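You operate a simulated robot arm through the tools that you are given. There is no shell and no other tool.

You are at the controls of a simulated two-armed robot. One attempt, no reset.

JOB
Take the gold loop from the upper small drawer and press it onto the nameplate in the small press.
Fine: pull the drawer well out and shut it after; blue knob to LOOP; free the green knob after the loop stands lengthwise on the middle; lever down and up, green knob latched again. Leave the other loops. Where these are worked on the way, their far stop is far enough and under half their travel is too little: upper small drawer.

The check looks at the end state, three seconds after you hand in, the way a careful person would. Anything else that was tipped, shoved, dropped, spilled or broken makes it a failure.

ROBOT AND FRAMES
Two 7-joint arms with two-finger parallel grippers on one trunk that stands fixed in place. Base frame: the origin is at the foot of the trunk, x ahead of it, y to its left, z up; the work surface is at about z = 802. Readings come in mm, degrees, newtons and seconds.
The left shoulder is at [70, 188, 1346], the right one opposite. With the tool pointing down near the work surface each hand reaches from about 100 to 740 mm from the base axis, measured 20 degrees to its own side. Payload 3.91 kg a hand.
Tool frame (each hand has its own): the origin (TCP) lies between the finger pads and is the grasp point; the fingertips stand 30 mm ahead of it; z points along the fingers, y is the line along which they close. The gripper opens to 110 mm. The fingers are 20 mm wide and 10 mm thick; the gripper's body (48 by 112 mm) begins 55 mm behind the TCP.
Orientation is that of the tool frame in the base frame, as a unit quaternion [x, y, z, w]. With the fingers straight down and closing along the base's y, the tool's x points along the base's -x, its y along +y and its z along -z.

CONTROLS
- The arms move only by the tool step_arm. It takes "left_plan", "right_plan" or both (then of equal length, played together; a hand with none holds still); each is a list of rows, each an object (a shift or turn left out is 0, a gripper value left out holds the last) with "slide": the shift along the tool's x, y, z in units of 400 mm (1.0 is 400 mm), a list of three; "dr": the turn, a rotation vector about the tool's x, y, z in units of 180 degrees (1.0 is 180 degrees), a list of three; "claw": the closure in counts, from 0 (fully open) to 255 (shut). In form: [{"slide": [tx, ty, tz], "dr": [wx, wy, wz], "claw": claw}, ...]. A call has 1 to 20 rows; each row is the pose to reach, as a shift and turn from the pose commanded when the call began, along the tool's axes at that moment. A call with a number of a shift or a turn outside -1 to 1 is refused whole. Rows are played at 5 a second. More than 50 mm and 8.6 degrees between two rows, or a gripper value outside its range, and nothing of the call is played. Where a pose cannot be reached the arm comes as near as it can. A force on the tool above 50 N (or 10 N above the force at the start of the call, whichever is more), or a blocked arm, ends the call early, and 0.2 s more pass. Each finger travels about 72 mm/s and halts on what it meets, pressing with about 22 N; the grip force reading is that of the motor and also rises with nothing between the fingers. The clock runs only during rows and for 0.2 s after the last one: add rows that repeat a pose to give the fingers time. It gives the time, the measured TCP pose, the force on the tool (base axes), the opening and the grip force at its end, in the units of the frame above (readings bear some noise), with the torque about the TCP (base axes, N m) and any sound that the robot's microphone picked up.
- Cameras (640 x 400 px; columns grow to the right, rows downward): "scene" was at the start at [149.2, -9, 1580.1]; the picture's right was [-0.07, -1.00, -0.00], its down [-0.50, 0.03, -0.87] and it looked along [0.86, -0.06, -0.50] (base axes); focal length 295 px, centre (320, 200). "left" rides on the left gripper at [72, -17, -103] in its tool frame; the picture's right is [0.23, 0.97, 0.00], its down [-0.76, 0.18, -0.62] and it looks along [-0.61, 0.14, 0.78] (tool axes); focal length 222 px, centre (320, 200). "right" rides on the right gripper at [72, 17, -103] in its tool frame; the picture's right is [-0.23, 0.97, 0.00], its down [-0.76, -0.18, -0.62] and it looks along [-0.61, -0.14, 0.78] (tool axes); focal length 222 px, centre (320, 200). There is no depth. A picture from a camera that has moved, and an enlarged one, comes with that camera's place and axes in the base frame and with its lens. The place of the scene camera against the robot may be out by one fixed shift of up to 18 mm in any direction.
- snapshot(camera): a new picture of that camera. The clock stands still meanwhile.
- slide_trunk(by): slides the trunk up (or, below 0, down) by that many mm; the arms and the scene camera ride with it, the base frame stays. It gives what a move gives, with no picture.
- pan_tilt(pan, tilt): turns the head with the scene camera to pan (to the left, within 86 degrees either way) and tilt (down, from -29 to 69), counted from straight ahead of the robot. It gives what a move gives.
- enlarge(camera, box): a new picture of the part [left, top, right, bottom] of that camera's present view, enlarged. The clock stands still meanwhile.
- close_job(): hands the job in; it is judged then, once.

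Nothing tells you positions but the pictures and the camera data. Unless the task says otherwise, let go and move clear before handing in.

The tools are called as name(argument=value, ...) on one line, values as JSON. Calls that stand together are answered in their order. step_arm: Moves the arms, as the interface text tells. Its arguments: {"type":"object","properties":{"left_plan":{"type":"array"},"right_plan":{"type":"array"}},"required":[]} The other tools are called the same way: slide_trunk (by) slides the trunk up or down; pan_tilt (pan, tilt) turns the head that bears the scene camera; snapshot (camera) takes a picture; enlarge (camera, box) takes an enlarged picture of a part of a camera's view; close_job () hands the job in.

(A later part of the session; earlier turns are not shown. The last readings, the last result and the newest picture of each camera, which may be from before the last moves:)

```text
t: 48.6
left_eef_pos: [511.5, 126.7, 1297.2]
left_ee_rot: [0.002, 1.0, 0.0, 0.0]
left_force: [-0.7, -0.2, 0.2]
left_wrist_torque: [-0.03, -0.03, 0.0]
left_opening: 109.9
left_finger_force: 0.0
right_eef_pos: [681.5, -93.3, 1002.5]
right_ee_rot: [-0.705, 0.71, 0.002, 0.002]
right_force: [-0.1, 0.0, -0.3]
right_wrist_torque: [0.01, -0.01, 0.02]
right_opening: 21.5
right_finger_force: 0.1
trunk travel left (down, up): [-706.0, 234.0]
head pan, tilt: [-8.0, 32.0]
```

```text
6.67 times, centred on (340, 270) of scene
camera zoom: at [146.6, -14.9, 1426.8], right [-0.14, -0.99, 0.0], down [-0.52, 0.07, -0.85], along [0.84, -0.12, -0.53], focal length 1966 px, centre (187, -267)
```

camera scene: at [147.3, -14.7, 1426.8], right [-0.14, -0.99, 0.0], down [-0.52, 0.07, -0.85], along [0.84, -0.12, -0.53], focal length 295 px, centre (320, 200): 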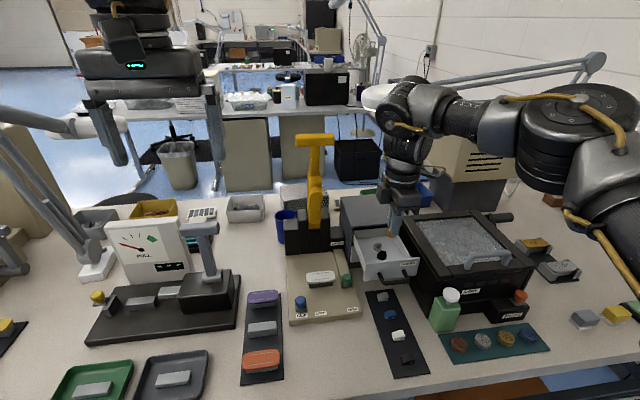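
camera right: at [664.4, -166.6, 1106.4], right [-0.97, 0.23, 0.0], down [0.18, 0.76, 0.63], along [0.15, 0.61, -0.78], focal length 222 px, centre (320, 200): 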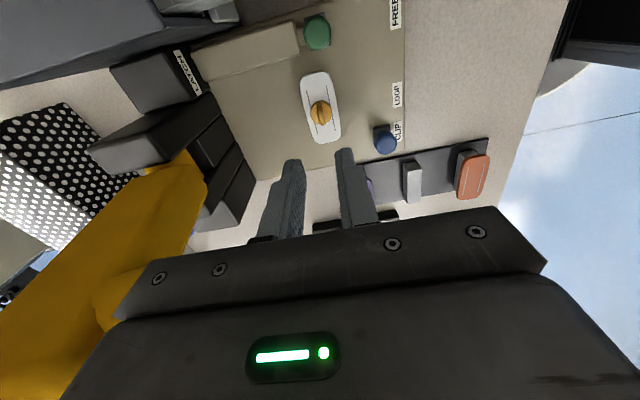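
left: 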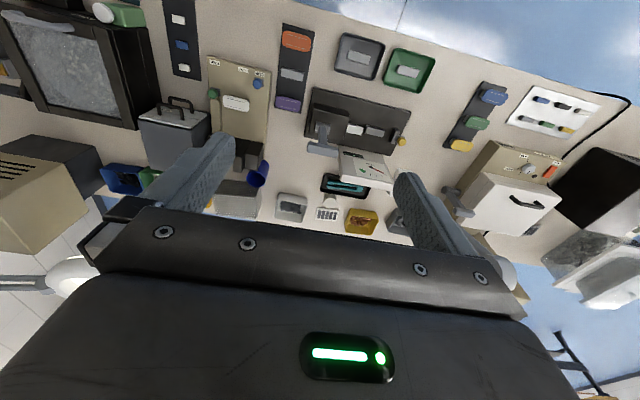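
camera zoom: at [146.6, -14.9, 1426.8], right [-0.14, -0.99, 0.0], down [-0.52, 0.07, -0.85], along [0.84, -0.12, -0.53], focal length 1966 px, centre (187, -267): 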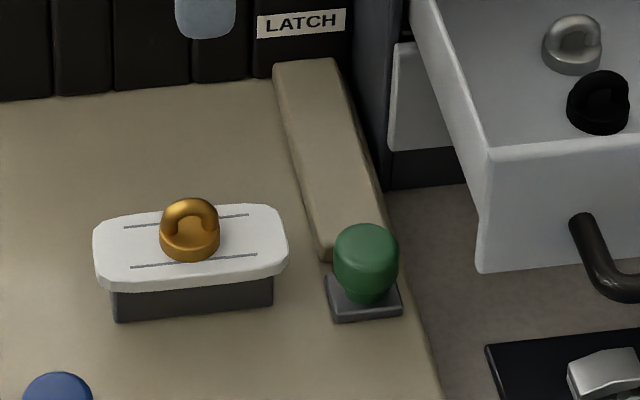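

The gold loop stands lengthwise on the middle of the nameplate, between the lines. Next is the blue knob at about (611, -31, 845): I'll go above it with the fingers open to straddle it in x.

step_arm(right_plan=[{"slide": [-0.04, 0.044, 0.0], "claw": 180}, {"slide": [-0.08, 0.088, 0.0], "claw": 139}, {"slide": [-0.12, 0.132, 0.03], "claw": 139}, {"slide": [-0.155, 0.175, 0.07], "claw": 139}, {"slide": [-0.155, 0.175, 0.12], "claw": 139}, {"slide": [-0.155, 0.175, 0.12], "claw": 139}])

snapshot(camera="right")

enlarge(camera="right", box=[240, 60, 400, 180])

snapshot(camera="scene")

```text
t: 50.0
left_eef_pos: [511.0, 127.5, 1297.6]
left_ee_rot: [0.002, 1.0, 0.001, -0.001]
left_force: [0.3, -0.4, -0.3]
left_wrist_torque: [-0.03, 0.0, -0.05]
left_opening: 110.1
left_finger_force: 0.1
right_eef_pos: [611.1, -29.8, 954.2]
right_ee_rot: [-0.705, 0.709, 0.002, 0.002]
right_force: [0.7, -0.4, -0.1]
right_wrist_torque: [-0.01, 0.01, 0.04]
right_opening: 50.2
right_finger_force: 0.0
trunk travel left (down, up): [-706.0, 234.0]
head pan, tilt: [-8.0, 32.0]
```

```text
taken
camera right: at [594.7, -103.5, 1057.8], right [-0.97, 0.23, 0.0], down [0.18, 0.76, 0.63], along [0.15, 0.61, -0.78], focal length 222 px, centre (320, 200)
```

right: 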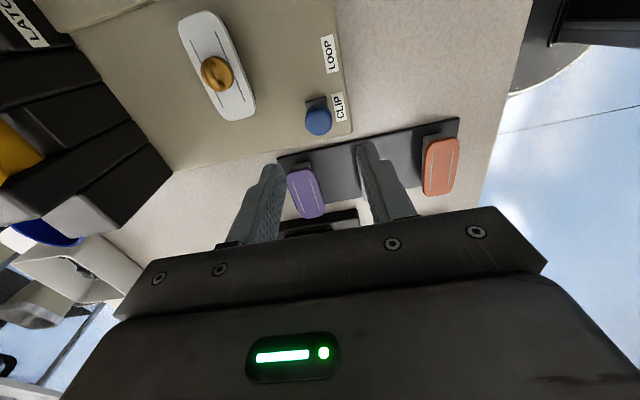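

```text
3.33 times, centred on (320, 120) of right
camera zoom: at [594.7, -103.5, 1057.8], right [-0.97, 0.23, 0.0], down [0.18, 0.76, 0.63], along [0.15, 0.61, -0.78], focal length 740 px, centre (320, 467)
```

zoom: 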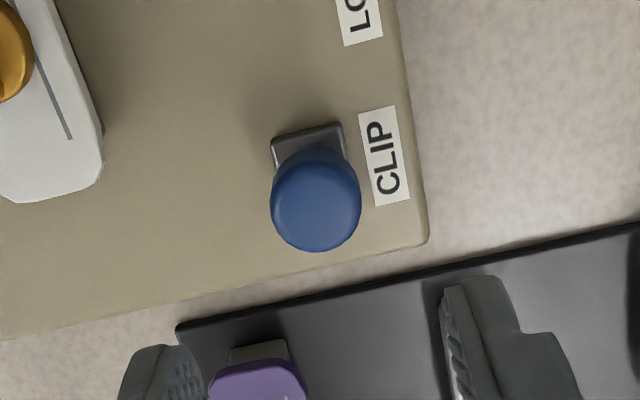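

```text
taken
camera scene: at [147.6, -14.9, 1426.8], right [-0.14, -0.99, 0.0], down [-0.52, 0.07, -0.85], along [0.84, -0.12, -0.53], focal length 295 px, centre (320, 200)
```

scene: 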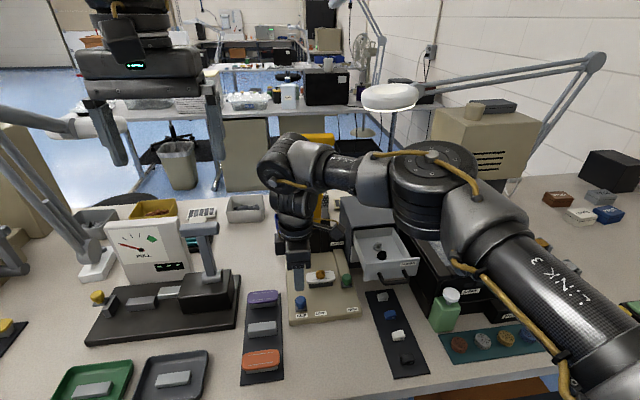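

The hand is aligned over the blue knob to about a millimetre. Lowering to straddle it.

step_arm(right_plan=[{"slide": [0.0025, 0, 0.07], "claw": 139}, {"slide": [0.0025, 0, 0.14], "claw": 139}, {"slide": [0.0025, 0, 0.2], "claw": 139}, {"slide": [0.0025, 0, 0.245], "claw": 139}, {"slide": [0.0025, 0, 0.245], "claw": 139}])

enlarge(camera="right", box=[220, 60, 420, 210])

enlarge(camera="scene", box=[260, 240, 380, 330])

```text
t: 51.2
left_eef_pos: [510.8, 126.6, 1298.8]
left_ee_rot: [0.001, 1.0, 0.001, 0.0]
left_force: [0.3, 0.0, 0.3]
left_wrist_torque: [-0.02, 0.02, 0.0]
left_opening: 109.9
left_finger_force: 0.0
right_eef_pos: [610.5, -30.7, 856.9]
right_ee_rot: [-0.704, 0.71, 0.002, 0.002]
right_force: [-0.1, -0.7, 0.3]
right_wrist_torque: [-0.01, 0.02, 0.02]
right_opening: 50.3
right_finger_force: 0.0
trunk travel left (down, up): [-706.0, 234.0]
head pan, tilt: [-8.0, 32.0]
```

```text
2.67 times, centred on (320, 135) of right
camera zoom: at [594.0, -104.0, 959.8], right [-0.97, 0.23, 0.0], down [0.18, 0.76, 0.63], along [0.15, 0.61, -0.78], focal length 592 px, centre (320, 373)
```

zoom: 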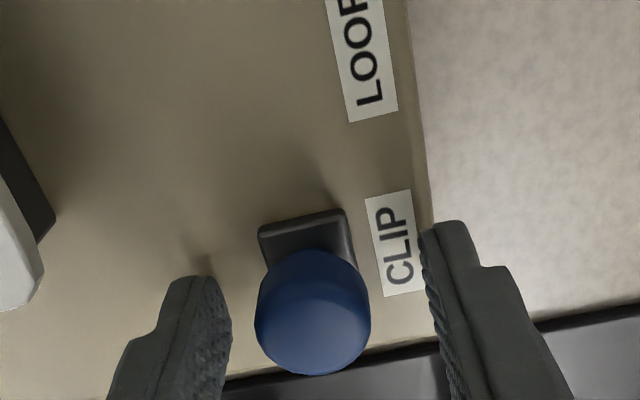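

```text
4.44 times, centred on (320, 285) of scene
camera zoom: at [147.3, -14.9, 1426.8], right [-0.14, -0.99, 0.0], down [-0.52, 0.07, -0.85], along [0.84, -0.12, -0.53], focal length 1310 px, centre (320, -178)
```

zoom: 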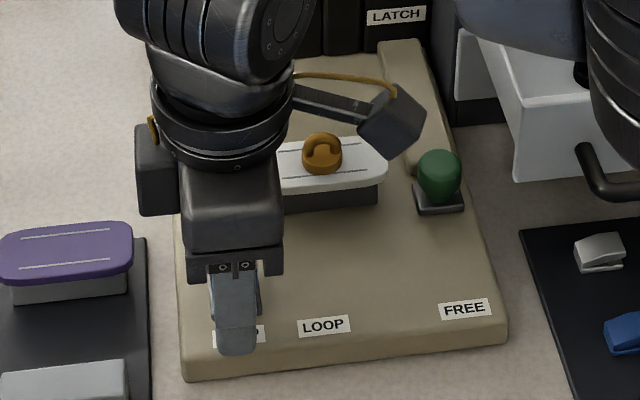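

Fingers are around the blue knob. Closing on it, then sliding it toward LOOP (−y).

step_arm(right_plan=[{"claw": 185}, {"claw": 200}, {"claw": 215}, {"claw": 215}, {"claw": 215}])

enlarge(camera="right", box=[220, 60, 420, 210])

```text
t: 52.4
left_eef_pos: [512.8, 127.5, 1297.2]
left_ee_rot: [0.002, 1.0, 0.001, -0.001]
left_force: [-0.1, -1.1, -0.1]
left_wrist_torque: [0.01, 0.01, 0.01]
left_opening: 110.1
left_finger_force: 0.1
right_eef_pos: [612.2, -30.5, 856.1]
right_ee_rot: [-0.705, 0.709, 0.003, 0.002]
right_force: [8.7, 1.7, 1.5]
right_wrist_torque: [0.02, -0.17, 0.0]
right_opening: 25.5
right_finger_force: 45.1
trunk travel left (down, up): [-706.0, 234.0]
head pan, tilt: [-8.0, 32.0]
```

```text
2.67 times, centred on (320, 135) of right
camera zoom: at [595.2, -104.1, 959.6], right [-0.97, 0.23, 0.0], down [0.18, 0.76, 0.63], along [0.15, 0.61, -0.78], focal length 592 px, centre (320, 373)
```

zoom: 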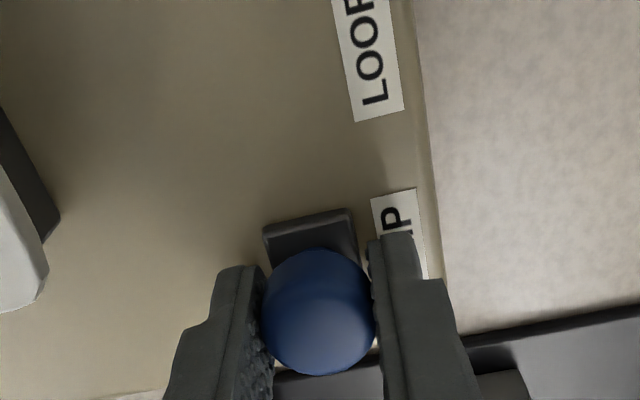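

step_arm(right_plan=[{"slide": [0.02, 0, 0], "claw": 215}, {"slide": [0.04, 0, 0], "claw": 215}, {"slide": [0.06, 0, 0], "claw": 215}, {"slide": [0.08, 0, 0], "claw": 215}, {"slide": [0.1, 0, 0], "claw": 215}, {"slide": [0.1125, 0, 0], "claw": 215}, {"slide": [0.1125, 0, 0], "claw": 215}])

enlarge(camera="right", box=[220, 60, 420, 210])

enlarge(camera="scene", box=[260, 240, 380, 330])

```text
t: 54.0
left_eef_pos: [512.4, 127.5, 1296.2]
left_ee_rot: [0.001, 1.0, 0.001, 0.0]
left_force: [0.6, -0.2, 0.0]
left_wrist_torque: [0.01, -0.01, -0.01]
left_opening: 110.0
left_finger_force: 0.0
right_eef_pos: [612.1, -74.3, 855.7]
right_ee_rot: [-0.705, 0.71, 0.002, 0.001]
right_force: [12.7, 0.5, 5.6]
right_wrist_torque: [0.09, -0.15, 0.11]
right_opening: 25.2
right_finger_force: 45.0
trunk travel left (down, up): [-706.0, 234.0]
head pan, tilt: [-8.0, 32.0]
```

```text
2.67 times, centred on (320, 135) of right
camera zoom: at [595.3, -147.9, 959.6], right [-0.97, 0.23, 0.0], down [0.18, 0.76, 0.63], along [0.15, 0.61, -0.78], focal length 592 px, centre (320, 373)
```

zoom: 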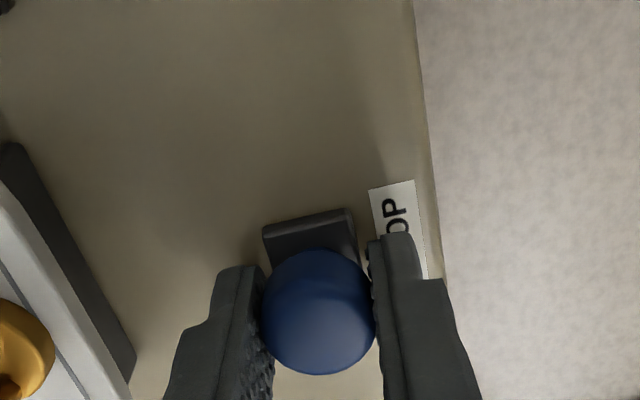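

```text
4.44 times, centred on (320, 285) of scene
camera zoom: at [149.0, -14.9, 1426.7], right [-0.14, -0.99, 0.0], down [-0.53, 0.07, -0.85], along [0.84, -0.12, -0.53], focal length 1310 px, centre (320, -178)
```

zoom: 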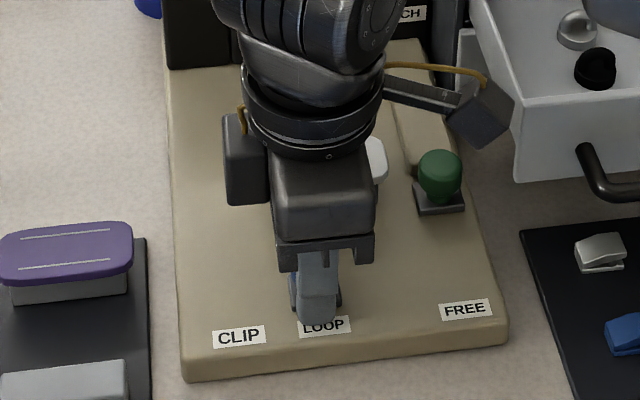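

The knob slid with little resistance and is nearly at LOOP. I'll nudge it a bit further to find its stop.

step_arm(right_plan=[{"slide": [0.004, 0, 0], "claw": 215}, {"slide": [0.008, 0, 0], "claw": 215}, {"slide": [0.012, 0, 0], "claw": 215}, {"slide": [0.012, 0, 0], "claw": 215}])

```text
t: 55.0
left_eef_pos: [513.7, 129.0, 1296.7]
left_ee_rot: [0.001, 1.0, 0.0, -0.001]
left_force: [0.3, 0.5, -0.3]
left_wrist_torque: [0.01, -0.01, -0.01]
left_opening: 110.1
left_finger_force: 0.0
right_eef_pos: [612.9, -75.4, 854.8]
right_ee_rot: [-0.705, 0.709, 0.003, 0.002]
right_force: [15.4, 11.6, 3.6]
right_wrist_torque: [-0.1, -0.23, 0.05]
right_opening: 25.3
right_finger_force: 45.1
trunk travel left (down, up): [-706.0, 234.0]
head pan, tilt: [-8.0, 32.0]
```

The knob is against its stop at LOOP (about 12 N). Releasing it and lifting straight up.

step_arm(right_plan=[{"slide": [0.0, 0, 0], "claw": 185}, {"slide": [0.0, 0, 0], "claw": 150}, {"slide": [0.0, 0, 0], "claw": 145}, {"slide": [0, 0, 0], "claw": 145}])

step_arm(right_plan=[{"slide": [0, 0, -0.04], "claw": 145}, {"slide": [0, 0, -0.1], "claw": 145}, {"slide": [0, 0, -0.2], "claw": 145}, {"slide": [0, 0, -0.3], "claw": 145}, {"slide": [0, 0, -0.38], "claw": 145}])

snapshot(camera="right")

enlarge(camera="scene", box=[260, 220, 400, 330])

```text
t: 56.0
left_eef_pos: [511.6, 125.4, 1297.8]
left_ee_rot: [0.001, 1.0, 0.0, -0.001]
left_force: [-0.4, -0.1, -0.4]
left_wrist_torque: [0.02, 0.01, 0.01]
left_opening: 109.8
left_finger_force: 0.0
right_eef_pos: [610.2, -79.6, 855.3]
right_ee_rot: [-0.705, 0.709, 0.003, 0.003]
right_force: [-0.1, 0.0, -0.1]
right_wrist_torque: [0.0, 0.01, 0.0]
right_opening: 47.3
right_finger_force: 0.1
trunk travel left (down, up): [-706.0, 234.0]
head pan, tilt: [-8.0, 32.0]
```

```text
t: 57.2
left_eef_pos: [509.3, 127.9, 1298.2]
left_ee_rot: [0.002, 1.0, 0.001, 0.0]
left_force: [-1.1, -0.1, 0.6]
left_wrist_torque: [-0.04, -0.05, -0.02]
left_opening: 109.7
left_finger_force: 0.0
right_eef_pos: [610.4, -79.1, 1007.5]
right_ee_rot: [-0.705, 0.71, 0.002, 0.003]
right_force: [-0.6, 0.0, 0.4]
right_wrist_torque: [0.02, -0.03, 0.02]
right_opening: 47.5
right_finger_force: 0.0
trunk travel left (down, up): [-706.0, 234.0]
head pan, tilt: [-8.0, 32.0]
```

```text
taken
camera right: at [593.5, -152.2, 1111.2], right [-0.97, 0.23, 0.0], down [0.18, 0.76, 0.63], along [0.15, 0.61, -0.78], focal length 222 px, centre (320, 200)
```

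right: 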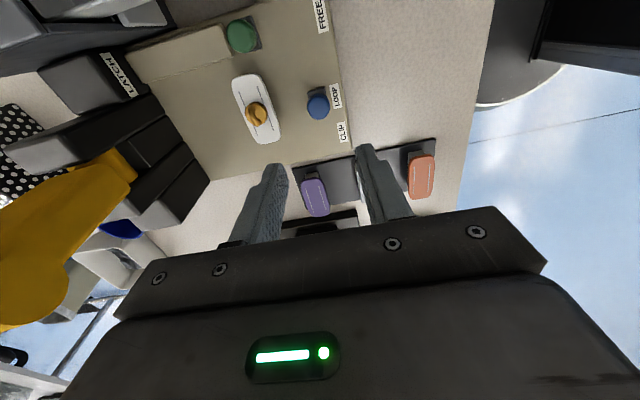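

```text
3.64 times, centred on (330, 275) of scene
camera zoom: at [146.7, -14.6, 1426.8], right [-0.14, -0.99, 0.0], down [-0.52, 0.07, -0.85], along [0.84, -0.12, -0.53], focal length 1072 px, centre (284, -73)
```

zoom: 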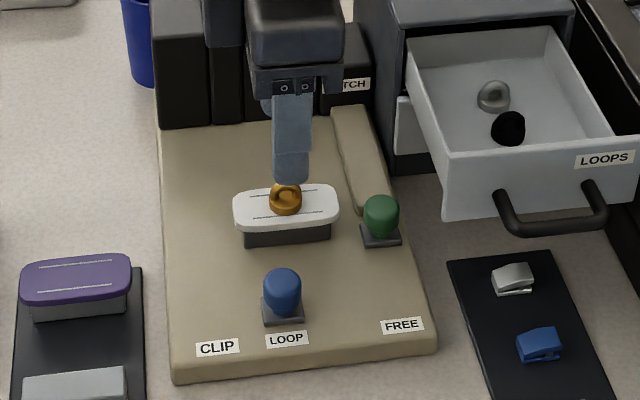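

The blue knob is at LOOP. Before working the green knob I'll shut the drawer, because the hand's camera would otherwise pass close over it. Moving to above the handle.

step_arm(right_plan=[{"slide": [0.09, 0.015, 0], "claw": 190}, {"slide": [0.18, 0.03, 0], "claw": 190}, {"slide": [0.27, 0.045, 0], "claw": 190}, {"slide": [0.36, 0.06, 0], "claw": 190}, {"slide": [0.43, 0.0775, 0], "claw": 190}, {"slide": [0.43, 0.0775, 0], "claw": 190}])

snapshot(camera="right")

enlarge(camera="right", box=[220, 50, 420, 200])

```text
t: 58.6
left_eef_pos: [512.1, 127.6, 1297.1]
left_ee_rot: [0.002, 1.0, 0.001, -0.001]
left_force: [0.1, 0.9, -0.1]
left_wrist_torque: [-0.01, 0.02, 0.0]
left_opening: 109.8
left_finger_force: 0.1
right_eef_pos: [577.8, -252.6, 1005.4]
right_ee_rot: [-0.705, 0.709, 0.002, 0.002]
right_force: [0.7, 0.4, -0.6]
right_wrist_torque: [-0.02, 0.02, -0.03]
right_opening: 28.0
right_finger_force: 0.1
trunk travel left (down, up): [-706.0, 234.0]
head pan, tilt: [-8.0, 32.0]
```

```text
taken
camera right: at [561.9, -326.1, 1109.6], right [-0.97, 0.23, 0.0], down [0.18, 0.76, 0.63], along [0.15, 0.61, -0.78], focal length 222 px, centre (320, 200)
```

right: 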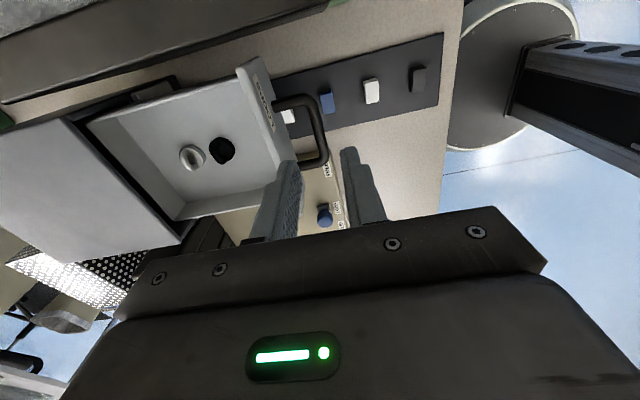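

```text
2.67 times, centred on (320, 125) of right
camera zoom: at [561.9, -326.1, 1109.6], right [-0.97, 0.23, 0.0], down [0.18, 0.76, 0.63], along [0.15, 0.61, -0.78], focal length 592 px, centre (320, 400)
```

zoom: 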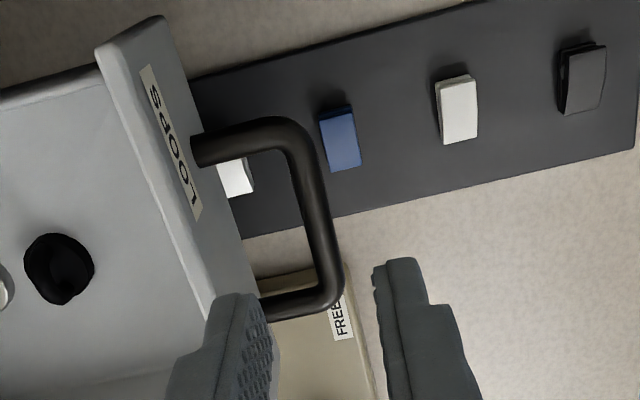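

The bar is right below the fingers. Lowering to straddle it as before.

step_arm(right_plan=[{"slide": [0, -0.001, 0.06], "claw": 190}, {"slide": [0, -0.001, 0.12], "claw": 190}, {"slide": [0, -0.001, 0.17], "claw": 190}, {"slide": [0, -0.001, 0.2075], "claw": 190}, {"slide": [0, -0.001, 0.2075], "claw": 190}])

enlarge(camera="right", box=[220, 50, 420, 220])

```text
t: 59.8
left_eef_pos: [510.8, 127.5, 1297.6]
left_ee_rot: [0.002, 1.0, 0.001, 0.0]
left_force: [-0.2, 0.1, 0.9]
left_wrist_torque: [-0.01, -0.02, 0.01]
left_opening: 109.8
left_finger_force: 0.0
right_eef_pos: [578.0, -252.8, 923.9]
right_ee_rot: [-0.705, 0.709, 0.002, 0.002]
right_force: [0.1, -0.1, 0.0]
right_wrist_torque: [0.0, 0.0, -0.02]
right_opening: 28.0
right_finger_force: 0.1
trunk travel left (down, up): [-706.0, 234.0]
head pan, tilt: [-8.0, 32.0]
```

```text
2.35 times, centred on (320, 135) of right
camera zoom: at [561.5, -325.6, 1028.1], right [-0.97, 0.23, 0.0], down [0.18, 0.76, 0.63], along [0.15, 0.61, -0.78], focal length 523 px, centre (320, 353)
```

zoom: 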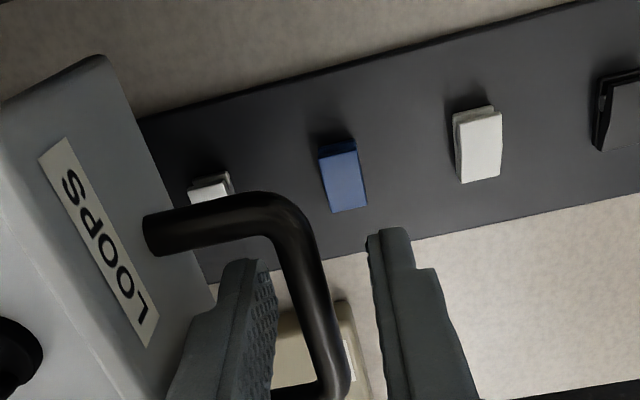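

Gripping the bar and sliding the drawer shut smoothly (+x).

step_arm(right_plan=[{"claw": 215}, {"claw": 255}, {"claw": 255}, {"claw": 255}])

step_arm(right_plan=[{"slide": [0, -0.012, 0], "claw": 255}, {"slide": [0, -0.032, 0], "claw": 255}, {"slide": [0, -0.057, 0], "claw": 255}, {"slide": [0, -0.085, 0], "claw": 255}, {"slide": [0, -0.115, 0], "claw": 255}, {"slide": [0, -0.145, 0], "claw": 255}, {"slide": [0, -0.175, 0], "claw": 255}, {"slide": [0, -0.205, 0], "claw": 255}, {"slide": [0, -0.235, 0], "claw": 255}, {"slide": [0, -0.26, 0], "claw": 255}, {"slide": [0, -0.28, 0], "claw": 255}, {"slide": [0, -0.295, 0], "claw": 255}, {"slide": [0, -0.305, 0], "claw": 255}])

snapshot(camera="right")

enlarge(camera="scene", box=[300, 180, 460, 300])

```text
t: 60.8
left_eef_pos: [513.3, 126.8, 1297.1]
left_ee_rot: [0.001, 1.0, 0.001, -0.001]
left_force: [0.8, 0.1, -0.4]
left_wrist_torque: [0.02, 0.0, -0.01]
left_opening: 110.1
left_finger_force: 0.0
right_eef_pos: [580.4, -253.7, 924.3]
right_ee_rot: [-0.704, 0.71, 0.002, 0.003]
right_force: [14.5, -2.4, 4.4]
right_wrist_torque: [-0.14, -0.19, 0.93]
right_opening: 9.9
right_finger_force: 45.3
trunk travel left (down, up): [-706.0, 234.0]
head pan, tilt: [-8.0, 32.0]
```

```text
t: 63.6
left_eef_pos: [510.5, 126.4, 1298.2]
left_ee_rot: [0.002, 1.0, 0.001, 0.001]
left_force: [0.3, 0.2, 0.6]
left_wrist_torque: [0.01, -0.01, 0.02]
left_opening: 109.9
left_finger_force: 0.0
right_eef_pos: [698.6, -253.1, 922.7]
right_ee_rot: [-0.705, 0.709, 0.002, 0.002]
right_force: [-0.2, -2.1, 7.1]
right_wrist_torque: [-0.5, -0.04, 0.98]
right_opening: 10.0
right_finger_force: 45.6
trunk travel left (down, up): [-706.0, 234.0]
head pan, tilt: [-8.0, 32.0]
```

```text
taken
camera right: at [683.2, -325.8, 1027.9], right [-0.97, 0.23, 0.0], down [0.18, 0.76, 0.63], along [0.15, 0.61, -0.78], focal length 222 px, centre (320, 200)
```

right: 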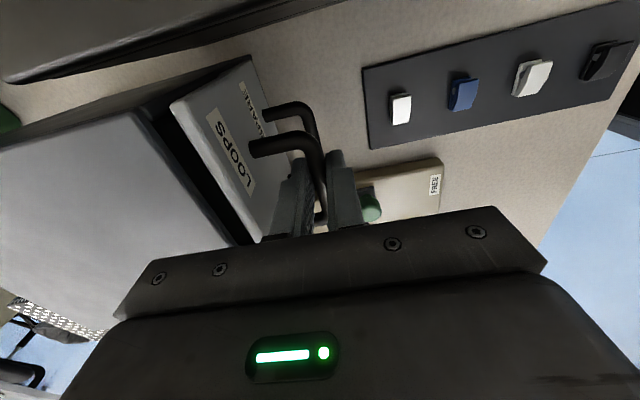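

```text
3.33 times, centred on (380, 240) of scene
camera zoom: at [146.3, -14.9, 1426.8], right [-0.14, -0.99, 0.0], down [-0.52, 0.07, -0.85], along [0.84, -0.12, -0.53], focal length 983 px, centre (120, 67)
```

zoom: 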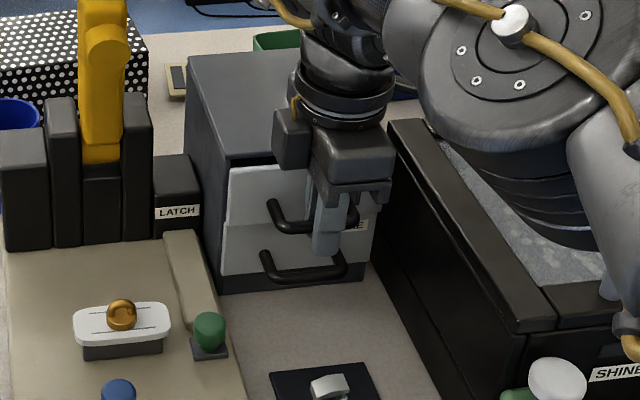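

Nearly shut, with about 8 mm left. Pushing the last bit until it meets its stop.

step_arm(right_plan=[{"slide": [0, -0.006, 0], "claw": 255}, {"slide": [0, -0.012, 0], "claw": 255}, {"slide": [0, -0.018, 0], "claw": 255}, {"slide": [0, -0.022, 0], "claw": 255}, {"slide": [0, -0.022, 0], "claw": 255}])

```text
t: 64.8
left_eef_pos: [508.5, 125.9, 1297.9]
left_ee_rot: [0.002, 1.0, 0.002, 0.001]
left_force: [0.0, -0.3, 0.1]
left_wrist_torque: [-0.03, 0.01, -0.01]
left_opening: 109.8
left_finger_force: 0.1
right_eef_pos: [705.1, -252.3, 924.1]
right_ee_rot: [-0.705, 0.71, 0.004, 0.002]
right_force: [-19.6, 0.5, -2.4]
right_wrist_torque: [-0.54, 0.19, 0.9]
right_opening: 9.8
right_finger_force: 44.8
trunk travel left (down, up): [-706.0, 234.0]
head pan, tilt: [-8.0, 32.0]
```

The drawer is against its closed stop (x≈705, about 20 N). Releasing the bar and lifting out.

step_arm(right_plan=[{"slide": [0, 0.002, 0], "claw": 215}, {"slide": [0, 0.003, 0], "claw": 190}, {"slide": [0, 0.003, 0], "claw": 190}, {"slide": [0, 0.003, 0], "claw": 190}])

enlarge(camera="right", box=[180, 30, 400, 220])

```text
t: 65.8
left_eef_pos: [511.3, 127.4, 1297.2]
left_ee_rot: [0.001, 1.0, 0.001, -0.001]
left_force: [0.4, -0.3, 0.2]
left_wrist_torque: [-0.02, -0.02, 0.01]
left_opening: 109.9
left_finger_force: 0.0
right_eef_pos: [707.8, -252.5, 922.2]
right_ee_rot: [-0.705, 0.71, 0.001, 0.001]
right_force: [-0.6, -0.2, 0.2]
right_wrist_torque: [0.02, -0.02, -0.02]
right_opening: 27.5
right_finger_force: 0.0
trunk travel left (down, up): [-706.0, 234.0]
head pan, tilt: [-8.0, 32.0]
```

```text
2.11 times, centred on (290, 125) of right
camera zoom: at [691.2, -326.4, 1028.0], right [-0.97, 0.23, 0.0], down [0.18, 0.76, 0.63], along [0.15, 0.61, -0.78], focal length 468 px, centre (383, 358)
```

zoom: 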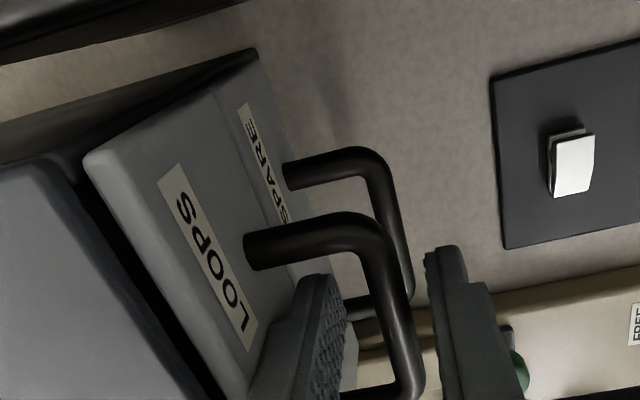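

The drawer front is back level with the SPARE drawer. Lifting the hand clear and checking.

step_arm(right_plan=[{"slide": [0, 0.0, -0.05], "claw": 190}, {"slide": [0, 0.0, -0.12], "claw": 190}, {"slide": [0, 0.02, -0.2], "claw": 160}, {"slide": [-0.05, 0.05, -0.24], "claw": 139}, {"slide": [-0.12, 0.07, -0.24], "claw": 139}, {"slide": [-0.19, 0.09, -0.24], "claw": 139}, {"slide": [-0.235, 0.095, -0.24], "claw": 139}, {"slide": [-0.235, 0.095, -0.24], "claw": 139}])

snapshot(camera="right")

enlarge(camera="right", box=[240, 40, 400, 160])

snapshot(camera="scene")

```text
t: 67.6
left_eef_pos: [511.9, 127.4, 1297.8]
left_ee_rot: [0.001, 1.0, 0.001, -0.001]
left_force: [-0.4, 0.0, -0.7]
left_wrist_torque: [0.0, 0.02, -0.03]
left_opening: 110.1
left_finger_force: 0.0
right_eef_pos: [670.2, -160.2, 1019.4]
right_ee_rot: [-0.704, 0.71, 0.002, 0.001]
right_force: [-0.9, 0.2, 0.1]
right_wrist_torque: [-0.01, -0.03, 0.0]
right_opening: 50.1
right_finger_force: 0.0
trunk travel left (down, up): [-706.0, 234.0]
head pan, tilt: [-8.0, 32.0]
```

```text
taken
camera right: at [654.0, -233.7, 1123.7], right [-0.97, 0.23, 0.0], down [0.18, 0.76, 0.63], along [0.15, 0.61, -0.78], focal length 222 px, centre (320, 200)
```

right: 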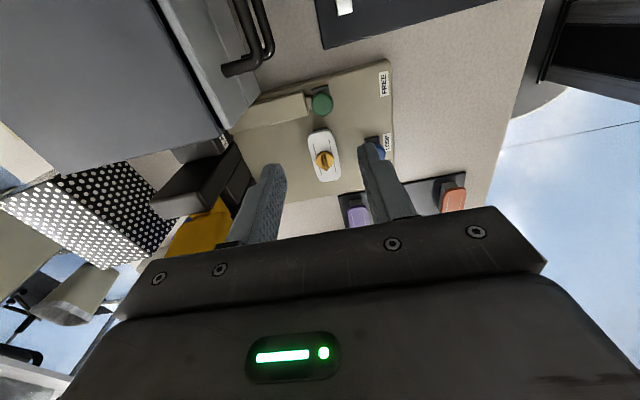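

```text
3.33 times, centred on (320, 100) of right
camera zoom: at [654.0, -233.7, 1123.7], right [-0.97, 0.23, 0.0], down [0.18, 0.76, 0.63], along [0.15, 0.61, -0.78], focal length 740 px, centre (320, 533)
```

zoom: 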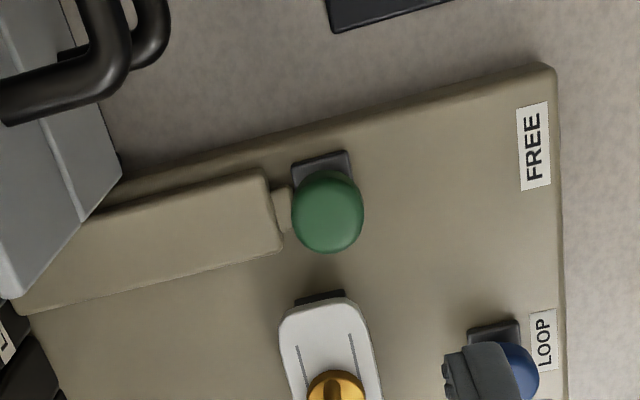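

```text
taken
camera scene: at [147.8, -15.6, 1426.7], right [-0.14, -0.99, 0.0], down [-0.53, 0.07, -0.85], along [0.84, -0.12, -0.53], focal length 295 px, centre (320, 200)
```

scene: 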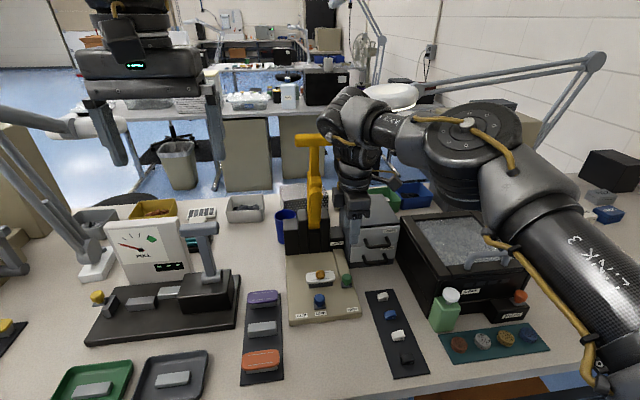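

The drawer is shut. The green knob is at about (667, -157), and the fixed housing behind it tops out at z≈832. I'll lower with the tips at z≈837, above the housing, to take the knob from its ±x sides.

step_arm(right_plan=[{"slide": [-0.008, 0.0085, 0.08], "claw": 139}, {"slide": [-0.008, 0.0085, 0.17], "claw": 139}, {"slide": [-0.008, 0.0085, 0.25], "claw": 139}, {"slide": [-0.008, 0.0085, 0.31], "claw": 139}, {"slide": [-0.008, 0.0085, 0.31], "claw": 139}])

enlarge(camera="right", box=[220, 50, 420, 210])

enlarge(camera="scene", box=[280, 220, 420, 325])

```text
t: 68.8
left_eef_pos: [510.8, 127.4, 1297.7]
left_ee_rot: [0.002, 1.0, 0.001, -0.001]
left_force: [-0.1, -0.5, -0.2]
left_wrist_torque: [0.03, 0.0, -0.02]
left_opening: 110.0
left_finger_force: 0.1
right_eef_pos: [667.2, -154.2, 895.1]
right_ee_rot: [-0.704, 0.71, 0.002, 0.002]
right_force: [-0.5, 0.1, 0.0]
right_wrist_torque: [-0.01, 0.03, -0.01]
right_opening: 50.1
right_finger_force: 0.0
trunk travel left (down, up): [-706.0, 234.0]
head pan, tilt: [-8.0, 32.0]
```

```text
2.50 times, centred on (320, 130) of right
camera zoom: at [651.2, -227.6, 999.5], right [-0.97, 0.23, 0.0], down [0.18, 0.76, 0.63], along [0.15, 0.61, -0.78], focal length 555 px, centre (320, 375)
```

zoom: 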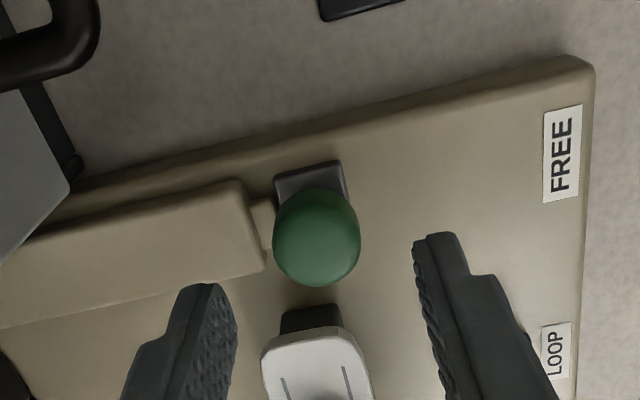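

```text
3.81 times, centred on (350, 272) of scene
camera zoom: at [147.3, -15.1, 1426.8], right [-0.14, -0.99, 0.0], down [-0.52, 0.07, -0.85], along [0.84, -0.12, -0.53], focal length 1123 px, centre (206, -76)
```

zoom: 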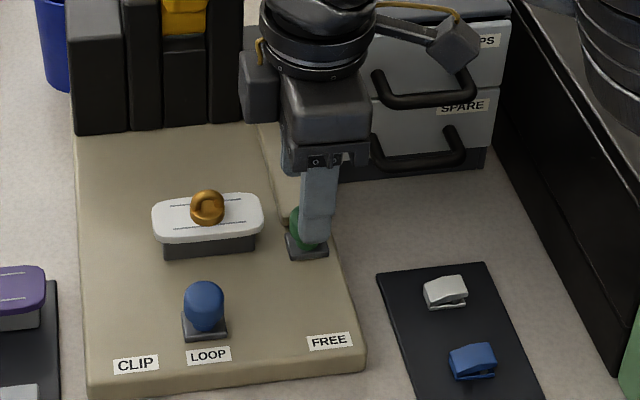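

step_arm(right_plan=[{"slide": [0.006, 0.001, 0.025], "claw": 139}, {"slide": [0.006, 0.001, 0.05], "claw": 139}, {"slide": [0.006, 0.001, 0.07], "claw": 139}, {"slide": [0.006, 0.001, 0.07], "claw": 139}])

step_arm(right_plan=[{"claw": 180}, {"claw": 200}, {"claw": 215}, {"claw": 215}, {"claw": 215}])

enlarge(camera="right", box=[220, 50, 420, 210])

enlarge(camera="scene", box=[280, 220, 420, 325])

```text
t: 69.8
left_eef_pos: [511.3, 126.5, 1297.5]
left_ee_rot: [0.002, 1.0, 0.001, -0.001]
left_force: [-0.9, -0.7, -0.7]
left_wrist_torque: [0.02, -0.01, 0.0]
left_opening: 110.2
left_finger_force: 0.0
right_eef_pos: [667.9, -156.6, 867.3]
right_ee_rot: [-0.705, 0.709, 0.002, 0.002]
right_force: [0.0, 0.0, 0.0]
right_wrist_torque: [-0.01, 0.0, -0.01]
right_opening: 50.2
right_finger_force: 0.0
trunk travel left (down, up): [-706.0, 234.0]
head pan, tilt: [-8.0, 32.0]
```

```text
t: 71.0
left_eef_pos: [510.7, 127.1, 1297.4]
left_ee_rot: [0.002, 1.0, 0.001, -0.001]
left_force: [0.7, 0.1, -0.8]
left_wrist_torque: [-0.03, 0.03, 0.0]
left_opening: 109.8
left_finger_force: 0.0
right_eef_pos: [667.5, -158.1, 867.7]
right_ee_rot: [-0.704, 0.71, 0.002, 0.001]
right_force: [0.7, 0.6, -0.7]
right_wrist_torque: [0.0, 0.02, -0.01]
right_opening: 25.1
right_finger_force: 45.0
trunk travel left (down, up): [-706.0, 234.0]
head pan, tilt: [-8.0, 32.0]
```

```text
2.50 times, centred on (320, 130) of right
camera zoom: at [650.3, -231.3, 971.8], right [-0.97, 0.23, 0.0], down [0.18, 0.76, 0.63], along [0.15, 0.61, -0.78], focal length 555 px, centre (320, 375)
```

zoom: 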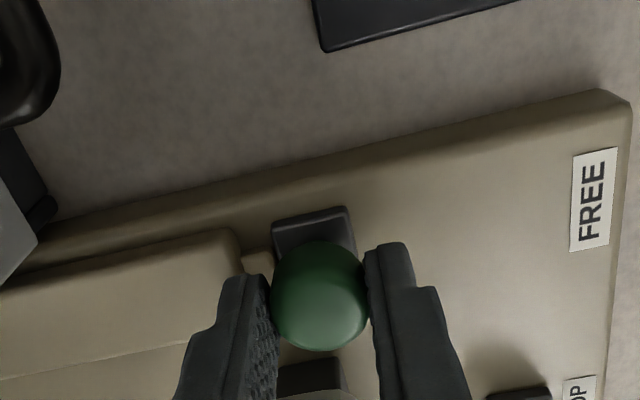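

```text
3.81 times, centred on (350, 272) of scene
camera zoom: at [147.8, -15.1, 1426.7], right [-0.14, -0.99, 0.0], down [-0.53, 0.07, -0.85], along [0.84, -0.12, -0.53], focal length 1123 px, centre (206, -76)
```

zoom: 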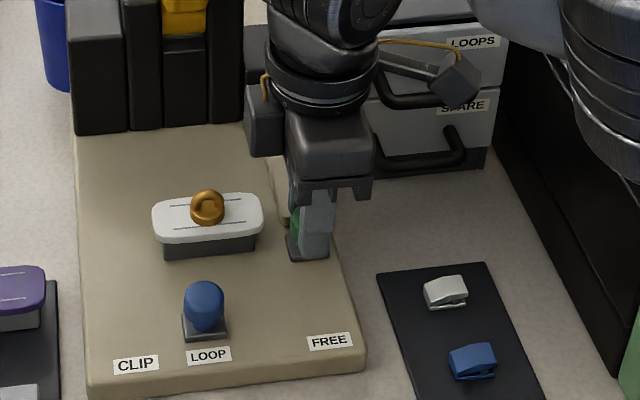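

The green knob is gripped. Sliding it toward FREE (−x).

step_arm(right_plan=[{"slide": [0, 0.02, 0], "claw": 215}, {"slide": [0, 0.04, 0], "claw": 215}, {"slide": [0, 0.06, 0], "claw": 215}, {"slide": [0, 0.08, 0], "claw": 215}, {"slide": [0, 0.08, 0], "claw": 215}])

enlarge(camera="scene", box=[260, 120, 420, 325])

```text
t: 72.2
left_eef_pos: [515.5, 126.9, 1296.2]
left_ee_rot: [0.001, 1.0, 0.001, -0.002]
left_force: [-0.2, -0.3, -0.1]
left_wrist_torque: [0.03, 0.0, 0.0]
left_opening: 109.9
left_finger_force: 0.1
right_eef_pos: [640.0, -157.8, 867.0]
right_ee_rot: [-0.704, 0.71, 0.001, 0.003]
right_force: [28.6, -5.8, 7.2]
right_wrist_torque: [-0.45, -1.14, 0.02]
right_opening: 25.1
right_finger_force: 44.7
trunk travel left (down, up): [-706.0, 234.0]
head pan, tilt: [-8.0, 32.0]
```

```text
1.95 times, centred on (340, 222) of scene
camera zoom: at [151.8, -15.7, 1426.5], right [-0.14, -0.99, 0.0], down [-0.53, 0.07, -0.85], along [0.84, -0.12, -0.53], focal length 575 px, centre (281, 156)
```

zoom: 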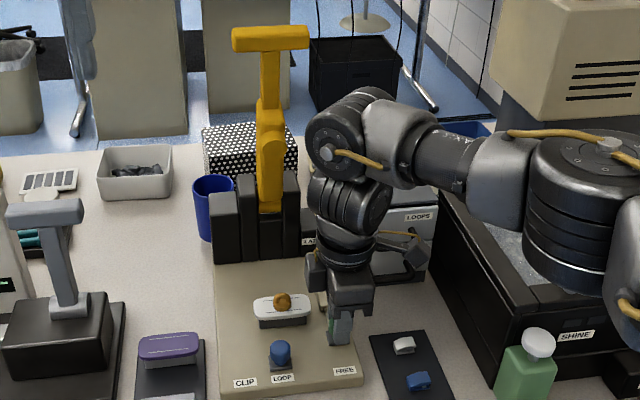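

I feel about 29 N at x≈640, probably the stop. I'll push 2 mm further to make sure it isn't just a detent.

step_arm(right_plan=[{"slide": [0, 0.003, 0], "claw": 215}, {"slide": [0, 0.006, 0], "claw": 215}, {"slide": [0, 0.006, 0], "claw": 215}])

enlarge(camera="right", box=[220, 50, 420, 210])

```text
t: 73.1
left_eef_pos: [513.6, 128.0, 1295.6]
left_ee_rot: [0.002, 1.0, 0.0, -0.001]
left_force: [0.5, 0.6, -0.4]
left_wrist_torque: [-0.02, 0.01, 0.0]
left_opening: 110.0
left_finger_force: 0.1
right_eef_pos: [638.8, -156.6, 868.2]
right_ee_rot: [-0.703, 0.711, -0.003, 0.008]
right_force: [20.7, 0.4, -10.7]
right_wrist_torque: [0.39, -0.76, 0.0]
right_opening: 25.2
right_finger_force: 45.1
trunk travel left (down, up): [-706.0, 234.0]
head pan, tilt: [-8.0, 32.0]
stopped in row 3 (right hand): the force on the tool passed its limit at 50 N (the readings are from after the stop); the commanded pose is now the measured one
```

```text
2.50 times, centred on (320, 130) of right
camera zoom: at [620.8, -231.3, 971.4], right [-0.97, 0.24, -0.01], down [0.18, 0.76, 0.63], along [0.16, 0.61, -0.78], focal length 555 px, centre (320, 375)
```

zoom: 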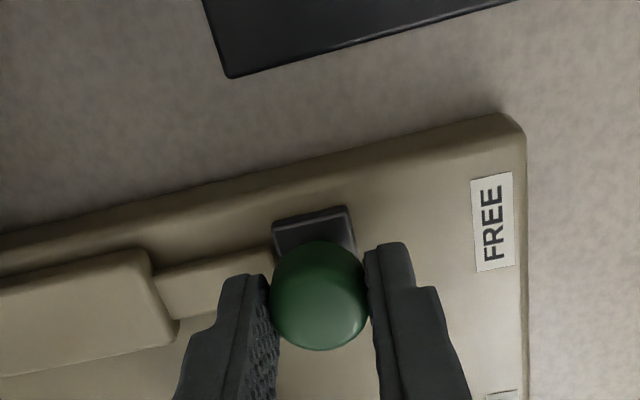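

That's a hard stop: the knob is at FREE. Releasing and lifting away.

step_arm(right_plan=[{"slide": [0, 0, 0], "claw": 180}, {"slide": [0, 0, 0], "claw": 145}, {"slide": [0, 0, 0], "claw": 139}, {"slide": [0, 0, -0.05], "claw": 139}, {"slide": [0, 0, -0.12], "dr": [-0.005, 0, 0], "claw": 139}, {"slide": [0, 0, -0.2], "dr": [-0.005, 0, 0], "claw": 139}, {"slide": [0, 0, -0.3], "dr": [-0.005, 0, 0], "claw": 139}, {"slide": [0, 0, -0.3], "dr": [-0.005, 0, 0], "claw": 139}])

snapshot(camera="right")

enlarge(camera="scene", box=[280, 220, 420, 325])

enlarge(camera="scene", box=[240, 110, 400, 270])

```text
t: 74.9
left_eef_pos: [512.9, 127.6, 1296.6]
left_ee_rot: [0.001, 1.0, 0.001, -0.001]
left_force: [0.0, -0.8, -0.6]
left_wrist_torque: [0.0, 0.04, -0.01]
left_opening: 109.9
left_finger_force: 0.0
right_eef_pos: [634.4, -159.7, 990.2]
right_ee_rot: [-0.703, 0.711, 0.003, 0.001]
right_force: [0.4, 0.1, -0.7]
right_wrist_torque: [0.02, 0.01, 0.02]
right_opening: 50.1
right_finger_force: 0.1
trunk travel left (down, up): [-706.0, 234.0]
head pan, tilt: [-8.0, 32.0]
```

```text
taken
camera right: at [617.1, -232.1, 1093.7], right [-0.97, 0.24, 0.01], down [0.19, 0.76, 0.63], along [0.14, 0.61, -0.78], focal length 222 px, centre (320, 200)
```

right: 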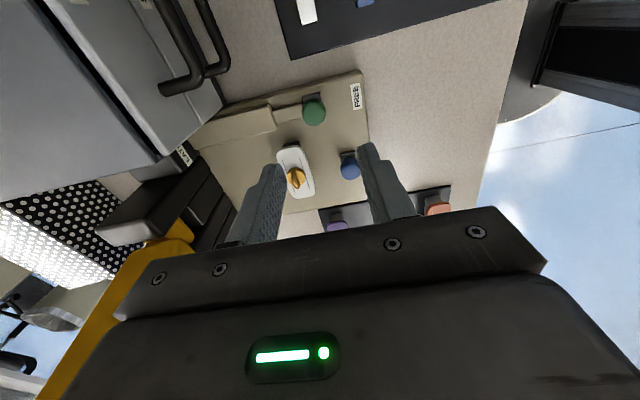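

```text
3.81 times, centred on (350, 272) of scene
camera zoom: at [148.5, -15.3, 1426.7], right [-0.14, -0.99, 0.0], down [-0.53, 0.07, -0.85], along [0.84, -0.12, -0.53], focal length 1123 px, centre (206, -76)
```

zoom: 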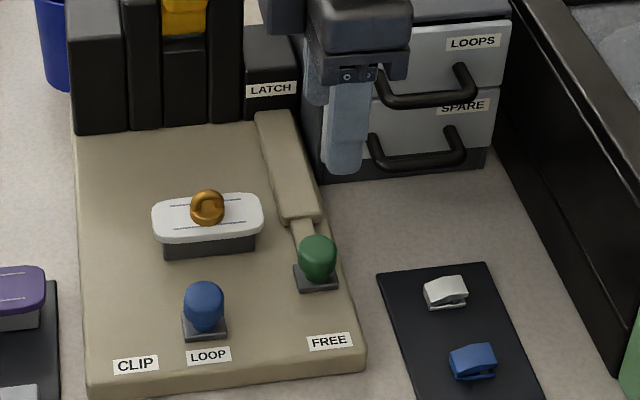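

```text
2.50 times, centred on (320, 190) of scene
camera zoom: at [148.5, -15.3, 1426.7], right [-0.14, -0.99, 0.0], down [-0.53, 0.07, -0.85], along [0.84, -0.12, -0.53], focal length 737 px, centre (320, 225)
```

zoom: 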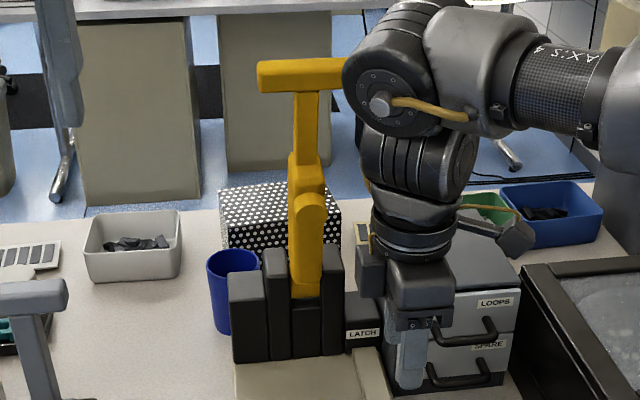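

The press hasn't shifted and the knob is at FREE. The lever's T-bar sits at about (777, -91, 1194). I'll raise the hand and pitch the fingers forward 45° about the bar's axis so they can cage the bar on its right half.

step_arm(right_plan=[{"slide": [-0.013, 0.005, -0.05], "dr": [0.0, 0, 0], "claw": 139}, {"slide": [-0.026, 0.01, -0.1], "dr": [0.03, 0, 0], "claw": 139}, {"slide": [-0.04, 0.015, -0.15], "dr": [0.06, 0, 0], "claw": 139}, {"slide": [-0.053, 0.02, -0.2], "dr": [0.09, 0, 0], "claw": 139}, {"slide": [-0.066, 0.025, -0.25], "dr": [0.125, 0, 0], "claw": 139}, {"slide": [-0.08, 0.03, -0.3], "dr": [0.16, 0, 0], "claw": 139}, {"slide": [-0.093, 0.035, -0.35], "dr": [0.205, 0, 0], "claw": 139}, {"slide": [-0.105, 0.035, -0.4], "dr": [0.25, 0, 0], "claw": 139}, {"slide": [-0.105, 0.035, -0.4], "dr": [0.25, 0, 0], "claw": 139}])

snapshot(camera="right")

snapshot(camera="scene")

```text
t: 76.9
left_eef_pos: [512.2, 127.8, 1297.8]
left_ee_rot: [0.002, 1.0, 0.001, -0.001]
left_force: [-0.1, 0.4, 0.4]
left_wrist_torque: [-0.02, -0.02, 0.0]
left_opening: 110.2
left_finger_force: 0.0
right_eef_pos: [622.8, -118.3, 1149.8]
right_ee_rot: [-0.649, 0.658, -0.269, 0.271]
right_force: [-0.3, 0.0, -0.2]
right_wrist_torque: [0.01, 0.03, 0.0]
right_opening: 50.1
right_finger_force: 0.1
trunk travel left (down, up): [-706.0, 234.0]
head pan, tilt: [-8.0, 32.0]
```

```text
taken
camera right: at [538.7, -190.4, 1212.0], right [-0.69, 0.24, -0.69], down [-0.31, 0.76, 0.57], along [0.66, 0.6, -0.45], focal length 222 px, centre (320, 200)
```

right: 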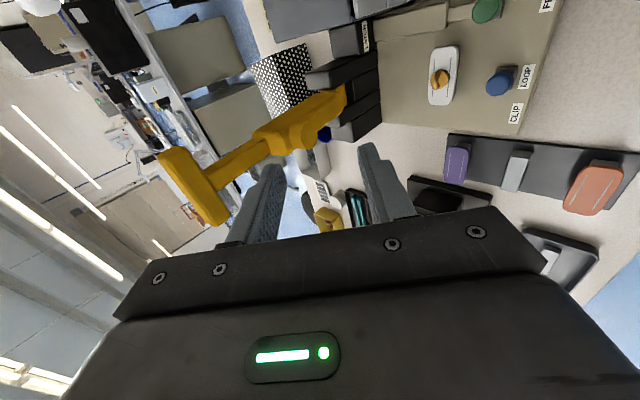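

```text
taken
camera scene: at [148.1, -15.2, 1426.7], right [-0.14, -0.99, 0.0], down [-0.53, 0.07, -0.85], along [0.84, -0.12, -0.53], focal length 295 px, centre (320, 200)
```

scene: 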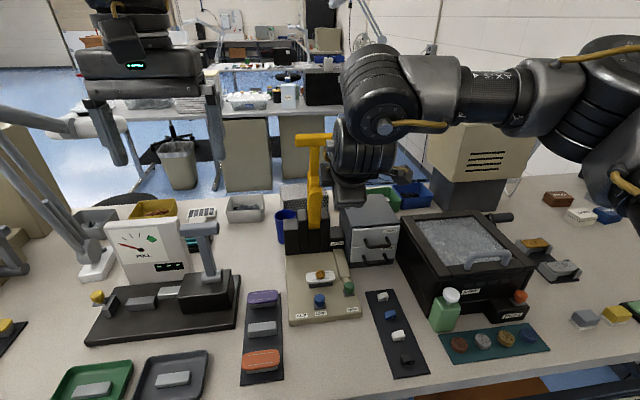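

The 45° pose is reached and the hand camera now sees the whole lever. I'll enlarge that view to pin down the bar and the pivot.

enlarge(camera="right", box=[140, 70, 400, 240])

enlarge(camera="scene", box=[260, 120, 360, 260])

```text
2.35 times, centred on (270, 155) of right
camera zoom: at [538.7, -190.4, 1212.0], right [-0.69, 0.24, -0.69], down [-0.31, 0.76, 0.57], along [0.66, 0.6, -0.45], focal length 523 px, centre (438, 306)
```

zoom: 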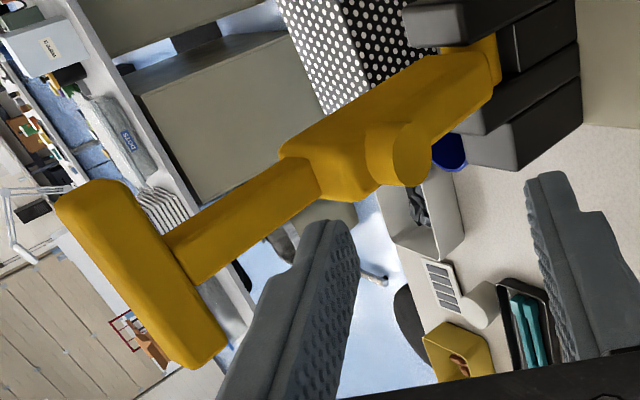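

```text
2.86 times, centred on (310, 190) of scene
camera zoom: at [148.1, -15.2, 1426.7], right [-0.14, -0.99, 0.0], down [-0.53, 0.07, -0.85], along [0.84, -0.12, -0.53], focal length 842 px, centre (349, 229)
```

zoom: 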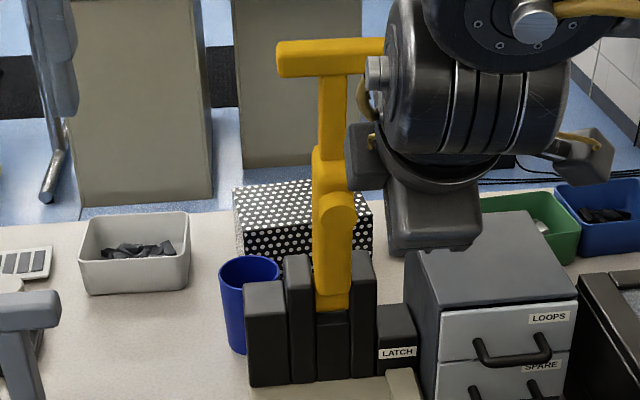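

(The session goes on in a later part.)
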